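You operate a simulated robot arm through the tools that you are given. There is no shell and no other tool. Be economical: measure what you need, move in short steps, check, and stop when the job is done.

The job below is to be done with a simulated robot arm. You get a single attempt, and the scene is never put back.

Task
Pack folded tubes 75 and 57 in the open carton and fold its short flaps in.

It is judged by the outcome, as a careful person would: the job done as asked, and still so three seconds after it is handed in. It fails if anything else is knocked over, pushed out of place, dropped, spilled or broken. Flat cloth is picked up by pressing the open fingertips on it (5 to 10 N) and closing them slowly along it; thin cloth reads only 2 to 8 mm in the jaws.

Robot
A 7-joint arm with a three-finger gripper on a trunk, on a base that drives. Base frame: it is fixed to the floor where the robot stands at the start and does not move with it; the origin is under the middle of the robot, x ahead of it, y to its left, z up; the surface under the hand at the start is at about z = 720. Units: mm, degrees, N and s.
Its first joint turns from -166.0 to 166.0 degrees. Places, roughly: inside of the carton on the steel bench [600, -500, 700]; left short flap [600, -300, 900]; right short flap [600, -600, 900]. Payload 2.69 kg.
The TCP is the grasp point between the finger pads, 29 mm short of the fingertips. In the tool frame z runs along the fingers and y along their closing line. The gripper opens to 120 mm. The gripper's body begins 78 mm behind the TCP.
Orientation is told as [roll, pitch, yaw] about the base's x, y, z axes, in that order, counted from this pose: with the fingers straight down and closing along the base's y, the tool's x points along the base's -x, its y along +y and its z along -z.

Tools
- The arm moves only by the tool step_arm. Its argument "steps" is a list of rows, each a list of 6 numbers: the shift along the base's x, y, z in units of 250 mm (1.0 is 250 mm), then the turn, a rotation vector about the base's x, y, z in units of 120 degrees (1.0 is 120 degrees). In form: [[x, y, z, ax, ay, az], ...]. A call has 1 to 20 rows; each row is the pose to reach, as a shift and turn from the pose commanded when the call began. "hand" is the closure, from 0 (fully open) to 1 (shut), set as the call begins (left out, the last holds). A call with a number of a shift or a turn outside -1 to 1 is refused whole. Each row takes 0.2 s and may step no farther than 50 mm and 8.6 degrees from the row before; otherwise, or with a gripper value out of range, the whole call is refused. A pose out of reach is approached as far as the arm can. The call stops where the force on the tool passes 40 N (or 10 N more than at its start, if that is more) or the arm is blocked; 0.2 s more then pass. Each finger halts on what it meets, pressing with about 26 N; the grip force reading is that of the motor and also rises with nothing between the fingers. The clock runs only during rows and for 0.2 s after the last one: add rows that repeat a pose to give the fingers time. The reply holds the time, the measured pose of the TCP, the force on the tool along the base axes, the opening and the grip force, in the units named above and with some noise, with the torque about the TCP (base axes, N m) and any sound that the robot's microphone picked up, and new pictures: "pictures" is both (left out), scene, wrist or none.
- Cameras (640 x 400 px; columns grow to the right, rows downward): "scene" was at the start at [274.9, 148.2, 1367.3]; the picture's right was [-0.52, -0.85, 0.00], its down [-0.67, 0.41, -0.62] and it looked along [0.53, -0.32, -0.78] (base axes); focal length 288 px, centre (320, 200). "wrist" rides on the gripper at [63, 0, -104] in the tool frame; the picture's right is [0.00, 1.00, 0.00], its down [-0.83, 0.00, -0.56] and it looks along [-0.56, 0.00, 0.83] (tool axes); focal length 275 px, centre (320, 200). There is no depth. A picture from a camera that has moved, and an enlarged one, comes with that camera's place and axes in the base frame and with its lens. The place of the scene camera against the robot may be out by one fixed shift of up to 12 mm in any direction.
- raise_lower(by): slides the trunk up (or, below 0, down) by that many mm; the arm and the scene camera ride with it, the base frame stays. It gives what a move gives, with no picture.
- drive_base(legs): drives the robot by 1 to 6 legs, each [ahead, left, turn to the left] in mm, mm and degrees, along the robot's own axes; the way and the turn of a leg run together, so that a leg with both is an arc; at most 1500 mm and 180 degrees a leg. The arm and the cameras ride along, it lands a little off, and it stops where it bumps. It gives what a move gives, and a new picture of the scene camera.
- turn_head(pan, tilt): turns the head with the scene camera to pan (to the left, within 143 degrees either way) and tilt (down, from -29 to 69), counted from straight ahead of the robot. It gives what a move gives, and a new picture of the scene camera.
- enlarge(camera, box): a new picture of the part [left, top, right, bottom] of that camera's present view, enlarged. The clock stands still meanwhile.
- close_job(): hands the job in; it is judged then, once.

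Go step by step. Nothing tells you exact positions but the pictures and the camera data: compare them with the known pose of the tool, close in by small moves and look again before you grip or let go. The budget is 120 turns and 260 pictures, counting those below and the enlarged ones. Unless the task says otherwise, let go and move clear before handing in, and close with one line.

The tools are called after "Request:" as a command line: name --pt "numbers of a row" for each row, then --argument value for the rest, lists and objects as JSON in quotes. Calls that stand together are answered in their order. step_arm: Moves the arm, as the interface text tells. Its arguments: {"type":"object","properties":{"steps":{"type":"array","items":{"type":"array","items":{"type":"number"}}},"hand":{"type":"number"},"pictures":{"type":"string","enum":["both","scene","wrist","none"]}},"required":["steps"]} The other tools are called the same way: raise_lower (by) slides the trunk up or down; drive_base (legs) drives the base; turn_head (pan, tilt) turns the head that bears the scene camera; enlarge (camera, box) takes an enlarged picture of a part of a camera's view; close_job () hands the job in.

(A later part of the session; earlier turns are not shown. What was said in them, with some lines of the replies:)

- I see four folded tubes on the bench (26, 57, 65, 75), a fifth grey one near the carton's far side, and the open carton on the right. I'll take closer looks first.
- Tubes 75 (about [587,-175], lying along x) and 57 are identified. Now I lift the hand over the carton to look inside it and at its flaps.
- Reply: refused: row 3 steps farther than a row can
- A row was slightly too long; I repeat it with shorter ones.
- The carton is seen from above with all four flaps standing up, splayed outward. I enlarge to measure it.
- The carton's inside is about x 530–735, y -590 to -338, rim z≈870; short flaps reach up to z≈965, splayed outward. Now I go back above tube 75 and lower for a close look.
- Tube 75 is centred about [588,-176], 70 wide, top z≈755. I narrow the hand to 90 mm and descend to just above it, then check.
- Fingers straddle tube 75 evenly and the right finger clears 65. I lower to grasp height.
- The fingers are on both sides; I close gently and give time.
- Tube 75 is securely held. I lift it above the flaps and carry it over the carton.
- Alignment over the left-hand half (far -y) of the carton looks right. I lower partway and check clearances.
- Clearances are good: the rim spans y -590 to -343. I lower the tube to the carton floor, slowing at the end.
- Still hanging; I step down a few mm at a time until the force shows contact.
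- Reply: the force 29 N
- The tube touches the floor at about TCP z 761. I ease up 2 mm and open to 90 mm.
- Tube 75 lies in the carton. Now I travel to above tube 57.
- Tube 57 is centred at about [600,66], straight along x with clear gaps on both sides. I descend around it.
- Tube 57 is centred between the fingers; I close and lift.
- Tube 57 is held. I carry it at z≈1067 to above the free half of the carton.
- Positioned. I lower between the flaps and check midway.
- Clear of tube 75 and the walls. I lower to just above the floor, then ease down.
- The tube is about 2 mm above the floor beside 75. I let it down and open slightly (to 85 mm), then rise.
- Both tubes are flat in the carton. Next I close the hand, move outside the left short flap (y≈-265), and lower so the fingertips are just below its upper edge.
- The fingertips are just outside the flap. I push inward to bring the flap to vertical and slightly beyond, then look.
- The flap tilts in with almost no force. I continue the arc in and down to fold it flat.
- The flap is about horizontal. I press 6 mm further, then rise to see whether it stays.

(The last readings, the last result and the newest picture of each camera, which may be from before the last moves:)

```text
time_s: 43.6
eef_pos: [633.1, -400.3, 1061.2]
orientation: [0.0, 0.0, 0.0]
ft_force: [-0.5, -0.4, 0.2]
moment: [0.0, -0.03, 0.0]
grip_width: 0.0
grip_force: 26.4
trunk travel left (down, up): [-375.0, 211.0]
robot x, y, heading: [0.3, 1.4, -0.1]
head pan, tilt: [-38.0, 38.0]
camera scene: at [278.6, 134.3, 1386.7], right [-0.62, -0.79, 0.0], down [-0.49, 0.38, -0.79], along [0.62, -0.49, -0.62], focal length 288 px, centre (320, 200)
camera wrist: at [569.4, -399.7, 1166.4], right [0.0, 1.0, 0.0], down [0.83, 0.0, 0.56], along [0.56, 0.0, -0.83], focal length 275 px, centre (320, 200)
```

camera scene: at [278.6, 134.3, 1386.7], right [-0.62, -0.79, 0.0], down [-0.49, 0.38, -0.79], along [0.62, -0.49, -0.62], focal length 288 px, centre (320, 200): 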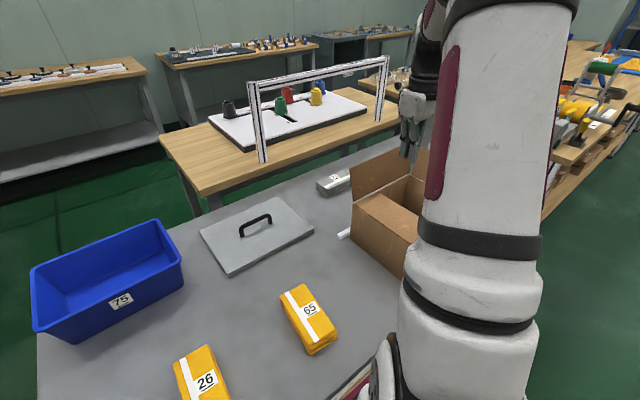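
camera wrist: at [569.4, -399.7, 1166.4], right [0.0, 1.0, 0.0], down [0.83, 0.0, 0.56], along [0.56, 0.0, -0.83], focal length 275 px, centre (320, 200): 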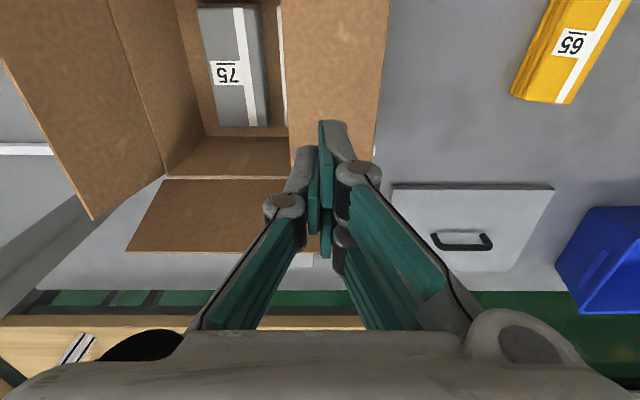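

The left flap stays folded. Before going outside the right flap I check the grey frame beyond the carton.

Request:
turn_head --pan -62 --tilt 35

Request:
enlarge --camera "wrist" --box '[0, 0, 320, 400]'

```text
time_s: 44.4
eef_pos: [632.9, -400.2, 1062.6]
orientation: [0.1, -0.1, -0.1]
ft_force: [-0.3, 0.7, -0.2]
moment: [0.02, 0.03, 0.0]
grip_width: 0.1
grip_force: 25.8
trunk travel left (down, up): [-375.0, 211.0]
robot x, y, heading: [-0.7, 0.2, 0.1]
head pan, tilt: [-62.0, 35.0]
camera scene: at [251.9, 109.7, 1391.2], right [-0.88, -0.47, 0.0], down [-0.27, 0.51, -0.82], along [0.39, -0.72, -0.57], focal length 288 px, centre (320, 200)
```

scene: 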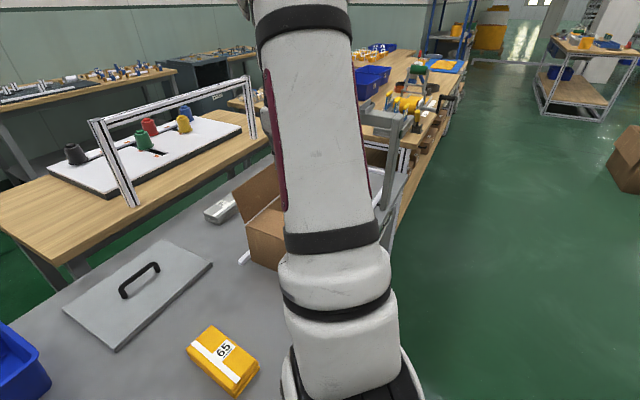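

```text
1.00 times, centred on (160, 200) of wrist (not enlarged: the box is as wide or as high as the picture)
camera zoom: at [569.5, -399.7, 1166.0], right [0.0, 1.0, 0.0], down [0.83, 0.0, 0.56], along [0.56, 0.0, -0.83], focal length 275 px, centre (480, 200)
```

zoom: 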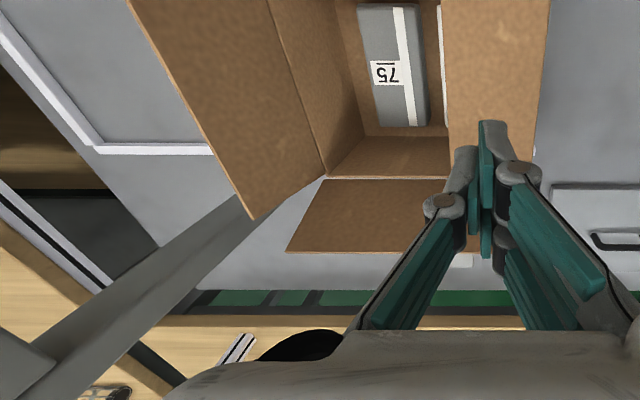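

There is a grey gantry just outside the carton: posts near [811,-766] and [418,-766], with a crossbar around z 1050–1100. I will stay on the near side of it, at y≈-642, which still clears the right flap's edge (y≈-615).

Request:
step_arm --pt "0 -0.18 0.02 0 0 0" --pt "0 -0.36 0.02 0 0 0" --pt "0 -0.54 0.02 0 0 0" --pt "0 -0.7 0.02 0 0 0" --pt "0 -0.8 0.02 0 0 0" --pt "0 -0.8 0.02 0 0 0" --pictures "both"

```text
time_s: 45.8
eef_pos: [632.9, -602.0, 1067.5]
orientation: [0.0, 0.0, 0.0]
ft_force: [-0.6, -0.6, -0.7]
moment: [0.0, 0.03, 0.02]
grip_width: 0.0
grip_force: 26.0
trunk travel left (down, up): [-375.0, 211.0]
robot x, y, heading: [6.1, 3.5, 0.1]
head pan, tilt: [-62.0, 35.0]
camera scene: at [251.9, 109.7, 1391.3], right [-0.88, -0.47, 0.0], down [-0.27, 0.51, -0.82], along [0.38, -0.72, -0.57], focal length 288 px, centre (320, 200)
camera wrist: at [570.0, -600.6, 1171.4], right [0.0, 1.0, 0.0], down [0.83, 0.0, 0.56], along [0.56, 0.0, -0.83], focal length 275 px, centre (320, 200)
```

scene: 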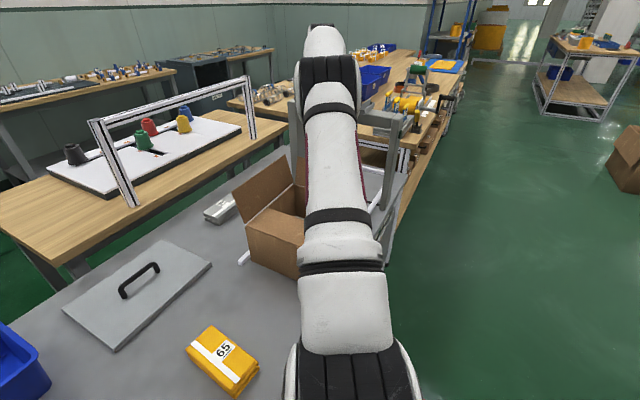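
wrist: 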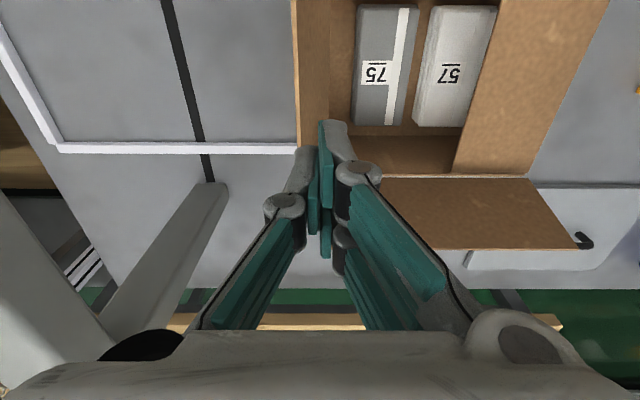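

The crossbar's inner face is at y≈-775, so y=-646 is safe. I move there and lower beside the flap.

Request:
step_arm --pt "0 -0.184 0 0 0 0" --pt "0 -0.184 0 0 0 0" --pt "0 -0.184 -0.1 0 0 0" --pt "0 -0.184 -0.25 0 0 0" --pt "0 -0.184 -0.39 0 0 0" --pt "0 -0.184 -0.39 0 0 0" --pictures "both"

```text
time_s: 47.2
eef_pos: [633.4, -648.3, 969.1]
orientation: [0.0, 0.0, 0.0]
ft_force: [0.1, -0.5, 0.0]
moment: [0.0, -0.01, -0.01]
grip_width: 0.0
grip_force: 25.5
out of reach, approached as far as the arm can: row 1, 2, 3, 4
trunk travel left (down, up): [-375.0, 211.0]
robot x, y, heading: [1.4, 3.5, -0.1]
head pan, tilt: [-62.0, 35.0]
camera scene: at [251.8, 109.7, 1391.3], right [-0.88, -0.47, 0.0], down [-0.27, 0.51, -0.82], along [0.38, -0.72, -0.57], focal length 288 px, centre (320, 200)
camera wrist: at [570.0, -646.6, 1072.5], right [0.0, 1.0, 0.0], down [0.83, 0.0, 0.56], along [0.56, 0.0, -0.83], focal length 275 px, centre (320, 200)
```

scene: 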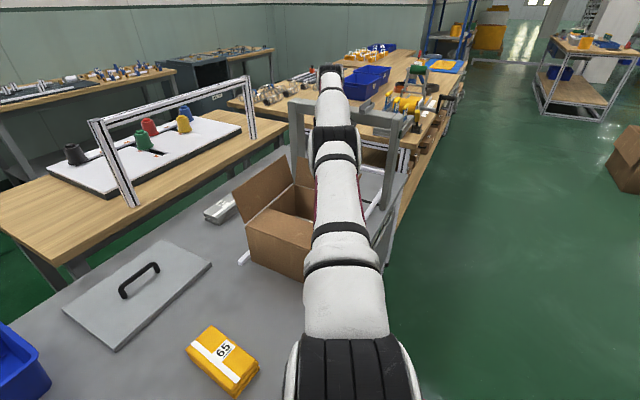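
wrist: 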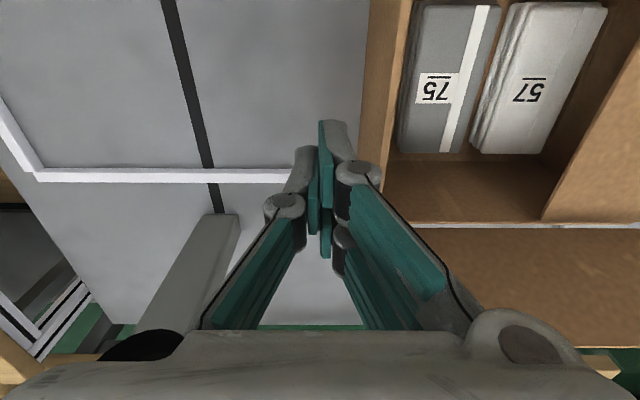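

The fingers are just outside the right flap. I repeat the mirrored in-and-down arc to fold it.

Request:
step_arm --pt "0 0.1 0 0 0 0" --pt "0 0.184 -0.008 0 0 0" --pt "0 0.25 -0.016 0 0 0" --pt "0 0.304 -0.032 0 0 0" --pt "0 0.345 -0.055 0 0 0" --pt "0 0.384 -0.08 0 0 0" --pt "0 0.41 -0.115 0 0 0" --pt "0 0.432 -0.152 0 0 0" --pt "0 0.447 -0.19 0 0 0" --pt "0 0.456 -0.232 0 0 0" --pt "0 0.464 -0.265 0 0 0" --pt "0 0.464 -0.29 0 0 0" --pt "0 0.464 -0.314 0 0 0" --pt "0 0.464 -0.314 0 0 0" --pictures "wrist"

```text
time_s: 47.7
eef_pos: [636.0, -625.1, 983.2]
orientation: [-1.6, -0.9, 0.1]
ft_force: [0.6, 0.9, 2.9]
moment: [-0.03, -0.04, -0.01]
grip_width: 0.0
grip_force: 26.0
trunk travel left (down, up): [-375.0, 211.0]
robot x, y, heading: [0.6, -0.8, 0.1]
head pan, tilt: [-62.0, 35.0]
stopped in row 2: the force on the tool passed its limit at 44 N (the readings are from after the stop); the commanded pose is now the measured one
camera wrist: at [571.9, -619.4, 1085.0], right [-0.01, 1.0, -0.03], down [0.82, 0.02, 0.57], along [0.57, -0.02, -0.82], focal length 275 px, centre (320, 200)
```

wrist: 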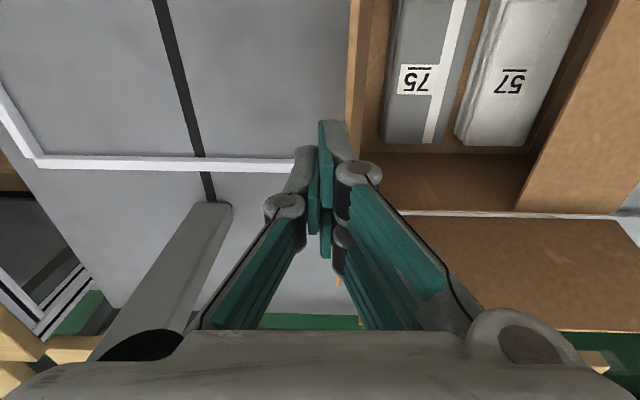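

The arm stopped with a jerk near its reach limit; the flap has barely moved. I check the carton, then raise the trunk to get more reach.

Request:
enlarge --camera "scene" --box '[200, 80, 440, 280]'

Request:
raise_lower --by 120

```text
2.00 times, centred on (320, 180) of scene
camera zoom: at [252.0, 109.5, 1391.1], right [-0.88, -0.47, 0.0], down [-0.27, 0.51, -0.82], along [0.38, -0.72, -0.57], focal length 575 px, centre (320, 240)
```

zoom: 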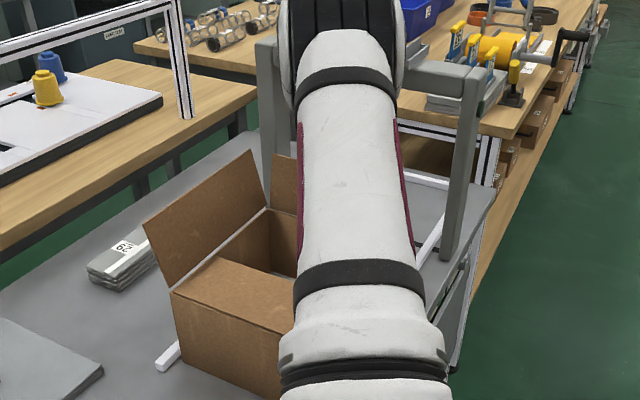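

```text
time_s: 49.2
eef_pos: [593.8, -622.8, 1101.0]
orientation: [-1.5, -0.8, 0.1]
ft_force: [0.6, -0.1, 0.6]
moment: [-0.03, 0.01, -0.03]
grip_width: 0.0
grip_force: 26.5
trunk travel left (down, up): [-495.0, 91.0]
robot x, y, heading: [-0.2, 0.7, -0.2]
head pan, tilt: [-62.0, 35.0]
```

The hand shifted in x during the raise, so I look at the gantry, carton and arm before moving on.

Request:
step_arm --pt "0 0 0 0 0 0" --pictures "both"

```text
time_s: 49.6
eef_pos: [592.9, -622.3, 1101.8]
orientation: [-1.5, -0.7, 0.0]
ft_force: [0.6, -0.4, 0.1]
moment: [0.01, -0.02, -0.02]
grip_width: 0.0
grip_force: 26.0
trunk travel left (down, up): [-495.0, 91.0]
robot x, y, heading: [-5.0, 0.9, 0.0]
head pan, tilt: [-62.0, 35.0]
camera scene: at [163.0, 109.4, 1511.8], right [-0.88, -0.47, 0.0], down [-0.27, 0.51, -0.82], along [0.38, -0.72, -0.57], focal length 288 px, centre (320, 200)
camera wrist: at [528.4, -619.2, 1205.3], right [0.0, 1.0, -0.03], down [0.82, 0.02, 0.57], along [0.57, -0.02, -0.82], focal length 275 px, centre (320, 200)
```

scene: 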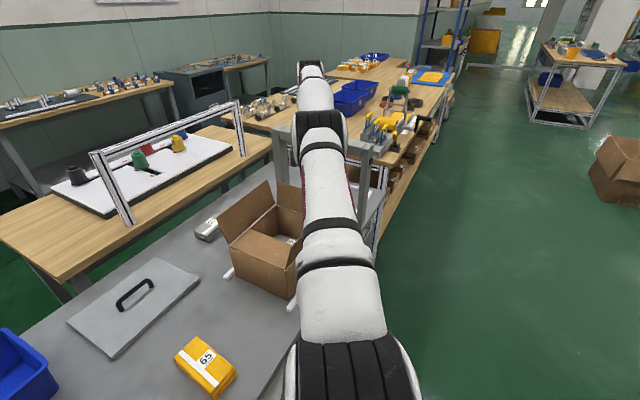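
wrist: 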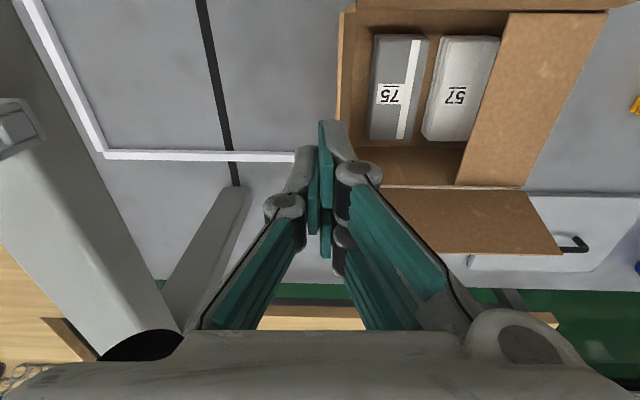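

The carton and gantry are unmoved; the arm was nearly stretched out (the jerk came from that). I pull the hand back over the carton, lower the trunk again, and then drive the base 150 mm to the right so the flap is well in reach.

Request:
step_arm --pt "0.02 0.12 0.04 0.006 0.003 0" --pt "0.05 0.28 0.1 0.0125 0.006 0" --pt "0.08 0.44 0.16 0.0125 0.006 0" --pt "0.12 0.6 0.22 0.0125 0.006 0" --pt "0.16 0.6 0.28 0.0125 0.006 0" --pt "0.16 0.6 0.28 0.0125 0.006 0" --pictures "none"

Request:
raise_lower --by -120

```text
time_s: 51.0
eef_pos: [631.9, -472.5, 1173.1]
orientation: [0.0, -0.1, 0.0]
ft_force: [-0.2, -0.3, -0.5]
moment: [0.03, 0.0, 0.01]
grip_width: 0.1
grip_force: 26.0
trunk travel left (down, up): [-495.0, 91.0]
robot x, y, heading: [-1.3, -0.3, 0.2]
head pan, tilt: [-62.0, 35.0]
```

```text
time_s: 52.5
eef_pos: [633.4, -473.6, 1052.7]
orientation: [0.0, -0.1, 0.1]
ft_force: [-0.2, 0.2, -0.8]
moment: [-0.02, -0.02, 0.0]
grip_width: 0.0
grip_force: 26.5
trunk travel left (down, up): [-375.0, 211.0]
robot x, y, heading: [-0.9, 2.1, 0.2]
head pan, tilt: [-62.0, 35.0]
```

The hand is clear above the carton. I shift it +y so it will still be over the carton after the drive, and look at the floor to the right.

Request:
step_arm --pt "0 0.18 0.06 0 0 0" --pt "0 0.36 0.12 0 0 0" --pt "0 0.4 0.12 0 0 0" --pictures "none"

Request:
turn_head --pan -85 --tilt 55

```text
time_s: 53.3
eef_pos: [632.2, -372.1, 1082.0]
orientation: [-0.2, -0.1, 0.0]
ft_force: [0.5, 0.7, -0.4]
moment: [0.03, 0.03, -0.04]
grip_width: 0.1
grip_force: 26.1
trunk travel left (down, up): [-375.0, 211.0]
robot x, y, heading: [0.2, -1.1, 0.0]
head pan, tilt: [-62.0, 35.0]
```

```text
time_s: 54.2
eef_pos: [632.2, -373.0, 1082.1]
orientation: [0.0, -0.1, -0.1]
ft_force: [0.6, -0.5, 0.5]
moment: [0.05, -0.02, 0.04]
grip_width: 0.1
grip_force: 25.7
trunk travel left (down, up): [-375.0, 211.0]
robot x, y, heading: [0.4, 0.6, -0.2]
head pan, tilt: [-85.0, 55.0]
camera scene: at [217.0, 115.4, 1363.1], right [-1.0, -0.09, 0.0], down [-0.07, 0.82, -0.57], along [0.05, -0.57, -0.82], focal length 288 px, centre (320, 200)
```

scene: 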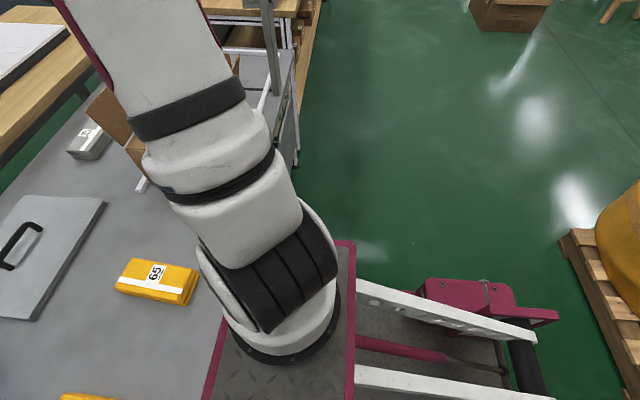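

The floor to the right is free. I drive 150 mm to the right.

Request:
drive_base --legs '[[0, -150, 0]]'

```text
time_s: 55.6
eef_pos: [632.6, -522.7, 1082.4]
orientation: [-0.1, -0.2, 0.2]
ft_force: [0.8, 0.1, 0.2]
moment: [0.02, -0.03, -0.02]
grip_width: 0.0
grip_force: 26.4
trunk travel left (down, up): [-375.0, 211.0]
robot x, y, heading: [1.7, -153.0, -0.3]
head pan, tilt: [-85.0, 55.0]
camera scene: at [216.8, -35.4, 1363.0], right [-1.0, -0.09, 0.0], down [-0.07, 0.82, -0.57], along [0.05, -0.57, -0.82], focal length 288 px, centre (320, 200)
```

scene: 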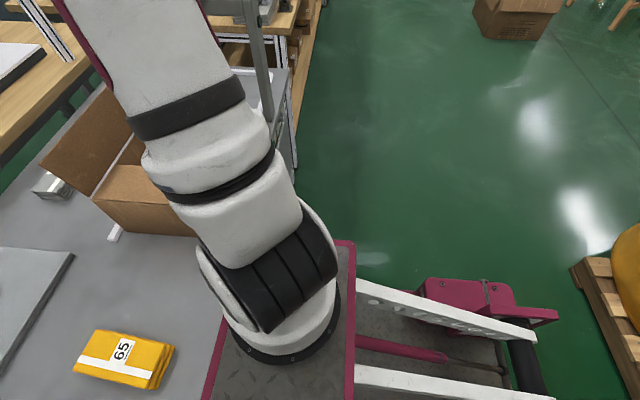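

Now the reach is comfortable. I go back outside the right flap (y≈-648) and lower beside it.

Request:
step_arm --pt "0 -0.15 0 0 0 0" --pt "0 -0.32 0 0 0 0" --pt "0 -0.46 0 0 0 0" --pt "0 -0.5 0 0 0 0" --pt "0 -0.5 -0.15 0 0 0" --pt "0 -0.5 -0.32 0 0 0" --pt "0 -0.5 -0.452 0 0 0" --pt "0 -0.5 -0.452 0 0 0" --pictures "wrist"

Request:
turn_head --pan -48 --tilt 40

```text
time_s: 57.4
eef_pos: [631.2, -646.9, 969.2]
orientation: [-0.1, 0.0, 0.2]
ft_force: [0.1, 0.2, 0.2]
moment: [-0.02, 0.01, 0.01]
grip_width: 0.0
grip_force: 25.9
trunk travel left (down, up): [-375.0, 211.0]
robot x, y, heading: [-0.1, -153.4, 0.0]
head pan, tilt: [-85.0, 55.0]
camera wrist: at [568.0, -646.7, 1072.7], right [-0.01, 1.0, 0.0], down [0.83, 0.01, 0.56], along [0.56, 0.0, -0.83], focal length 275 px, centre (320, 200)
```

wrist: 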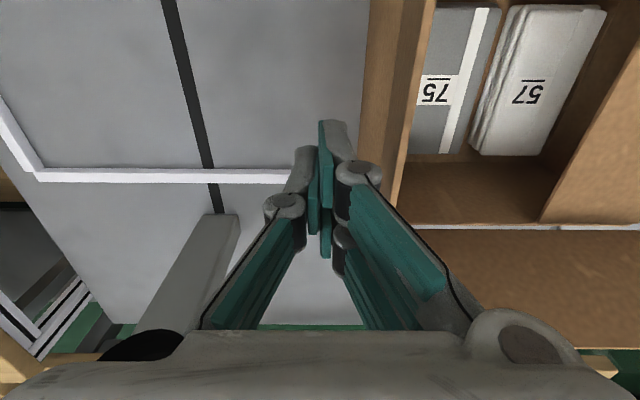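

```text
time_s: 58.4
eef_pos: [631.1, -648.1, 968.3]
orientation: [0.0, -0.2, 0.2]
ft_force: [1.0, -0.3, 0.3]
moment: [0.0, -0.02, 0.02]
grip_width: 0.1
grip_force: 25.9
trunk travel left (down, up): [-375.0, 211.0]
robot x, y, heading: [-1.7, -148.0, 0.4]
head pan, tilt: [-48.0, 40.0]
camera scene: at [267.3, -26.7, 1383.7], right [-0.74, -0.67, 0.0], down [-0.43, 0.48, -0.77], along [0.51, -0.57, -0.64], focal length 288 px, centre (320, 200)
```

scene: 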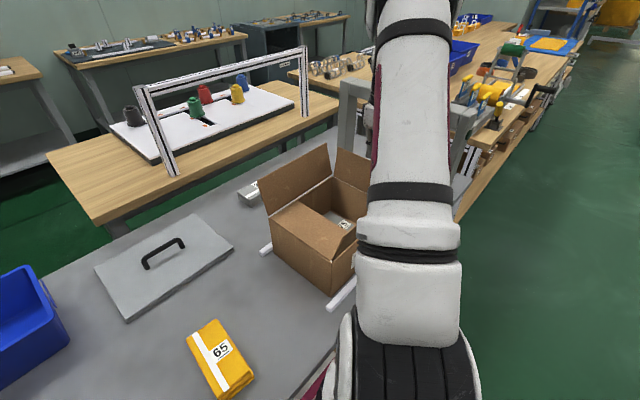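

The right flap is now roughly upright and the fingers are just outside it. I run the folding arc.

Request:
step_arm --pt "0 0.1 0 0 0 0" --pt "0 0.184 -0.008 0 0 0" --pt "0 0.25 -0.016 0 0 0" --pt "0 0.304 -0.032 0 0 0" --pt "0 0.345 -0.055 0 0 0" --pt "0 0.384 -0.08 0 0 0" --pt "0 0.41 -0.115 0 0 0" --pt "0 0.432 -0.152 0 0 0" --pt "0 0.447 -0.19 0 0 0" --pt "0 0.456 -0.232 0 0 0" --pt "0 0.464 -0.265 0 0 0" --pt "0 0.464 -0.29 0 0 0" --pt "0 0.464 -0.314 0 0 0" --pt "0 0.464 -0.314 0 0 0" --pictures "wrist"

```text
time_s: 61.4
eef_pos: [632.5, -531.3, 890.1]
orientation: [0.0, -0.2, 0.2]
ft_force: [0.0, -0.6, 0.4]
moment: [-0.04, 0.0, 0.01]
grip_width: 0.3
grip_force: 25.8
trunk travel left (down, up): [-375.0, 211.0]
robot x, y, heading: [-1.1, -152.7, -0.1]
head pan, tilt: [-48.0, 40.0]
camera wrist: at [569.4, -530.5, 994.1], right [-0.01, 1.0, 0.0], down [0.83, 0.01, 0.56], along [0.56, 0.0, -0.83], focal length 275 px, centre (320, 200)
```

wrist: 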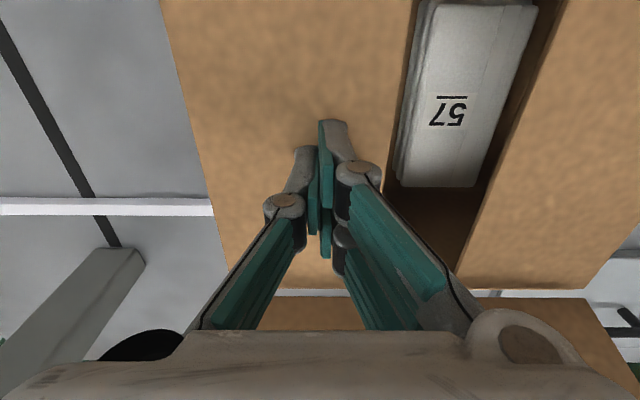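

The right flap is folded flat too. I rise straight up and away to check that both stay.

Request:
step_arm --pt "0 0 0.05 0 0 0" --pt "0 0 0.15 0 0 0" --pt "0 0 0.32 0 0 0" --pt "0 0 0.5 0 0 0" --pt "0 0.05 0.68 0 0 0" --pt "0 0.2 0.8 0 0 0" --pt "0 0.35 0.9 0 0 0" --pt "0 0.35 0.9 0 0 0" --pictures "both"

```text
time_s: 63.2
eef_pos: [632.9, -445.2, 1116.2]
orientation: [-0.1, -0.2, 0.1]
ft_force: [0.0, 0.4, -0.2]
moment: [-0.02, 0.02, -0.01]
grip_width: 0.2
grip_force: 26.3
trunk travel left (down, up): [-375.0, 211.0]
robot x, y, heading: [-1.8, -151.0, 0.2]
head pan, tilt: [-48.0, 40.0]
camera scene: at [267.4, -26.7, 1383.7], right [-0.74, -0.67, 0.0], down [-0.43, 0.48, -0.77], along [0.51, -0.57, -0.64], focal length 288 px, centre (320, 200)
camera wrist: at [569.5, -443.0, 1219.5], right [-0.01, 1.0, 0.0], down [0.83, 0.01, 0.56], along [0.56, 0.0, -0.83], focal length 275 px, centre (320, 200)
```

scene: 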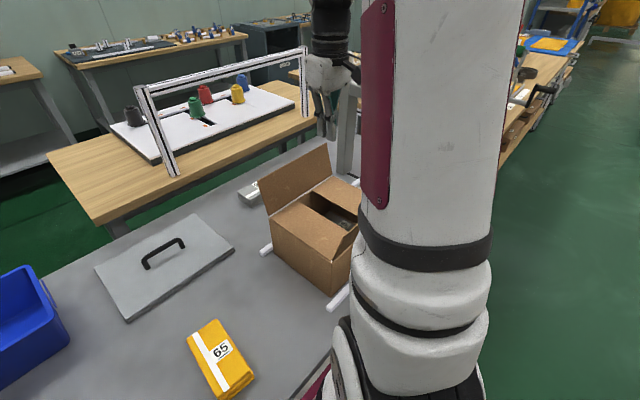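
wrist: 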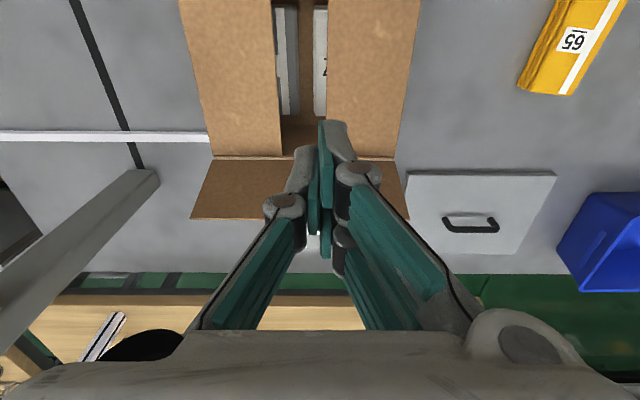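

Both short flaps lie flat with tubes 75 and 57 inside, and everything else is in place; one last close look.

Request:
enlarge --camera "scene" --box '[220, 120, 400, 320]'

```text
2.00 times, centred on (310, 220) of scene
camera zoom: at [267.4, -26.7, 1383.7], right [-0.74, -0.67, 0.0], down [-0.43, 0.48, -0.77], along [0.51, -0.57, -0.64], focal length 575 px, centre (340, 160)
```

zoom: 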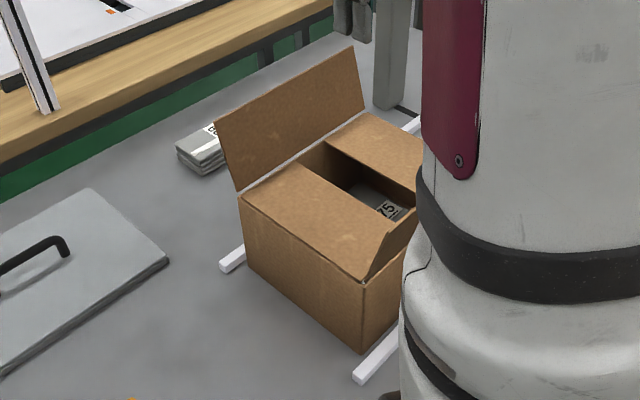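

Both short flaps are folded in and hold; the hand is clear, so I hand the job in.

Request:
close_job

```text
The job is handed in.
```

Tubes 75 and 57 are lying flat in the carton, and both short flaps are folded in and holding.
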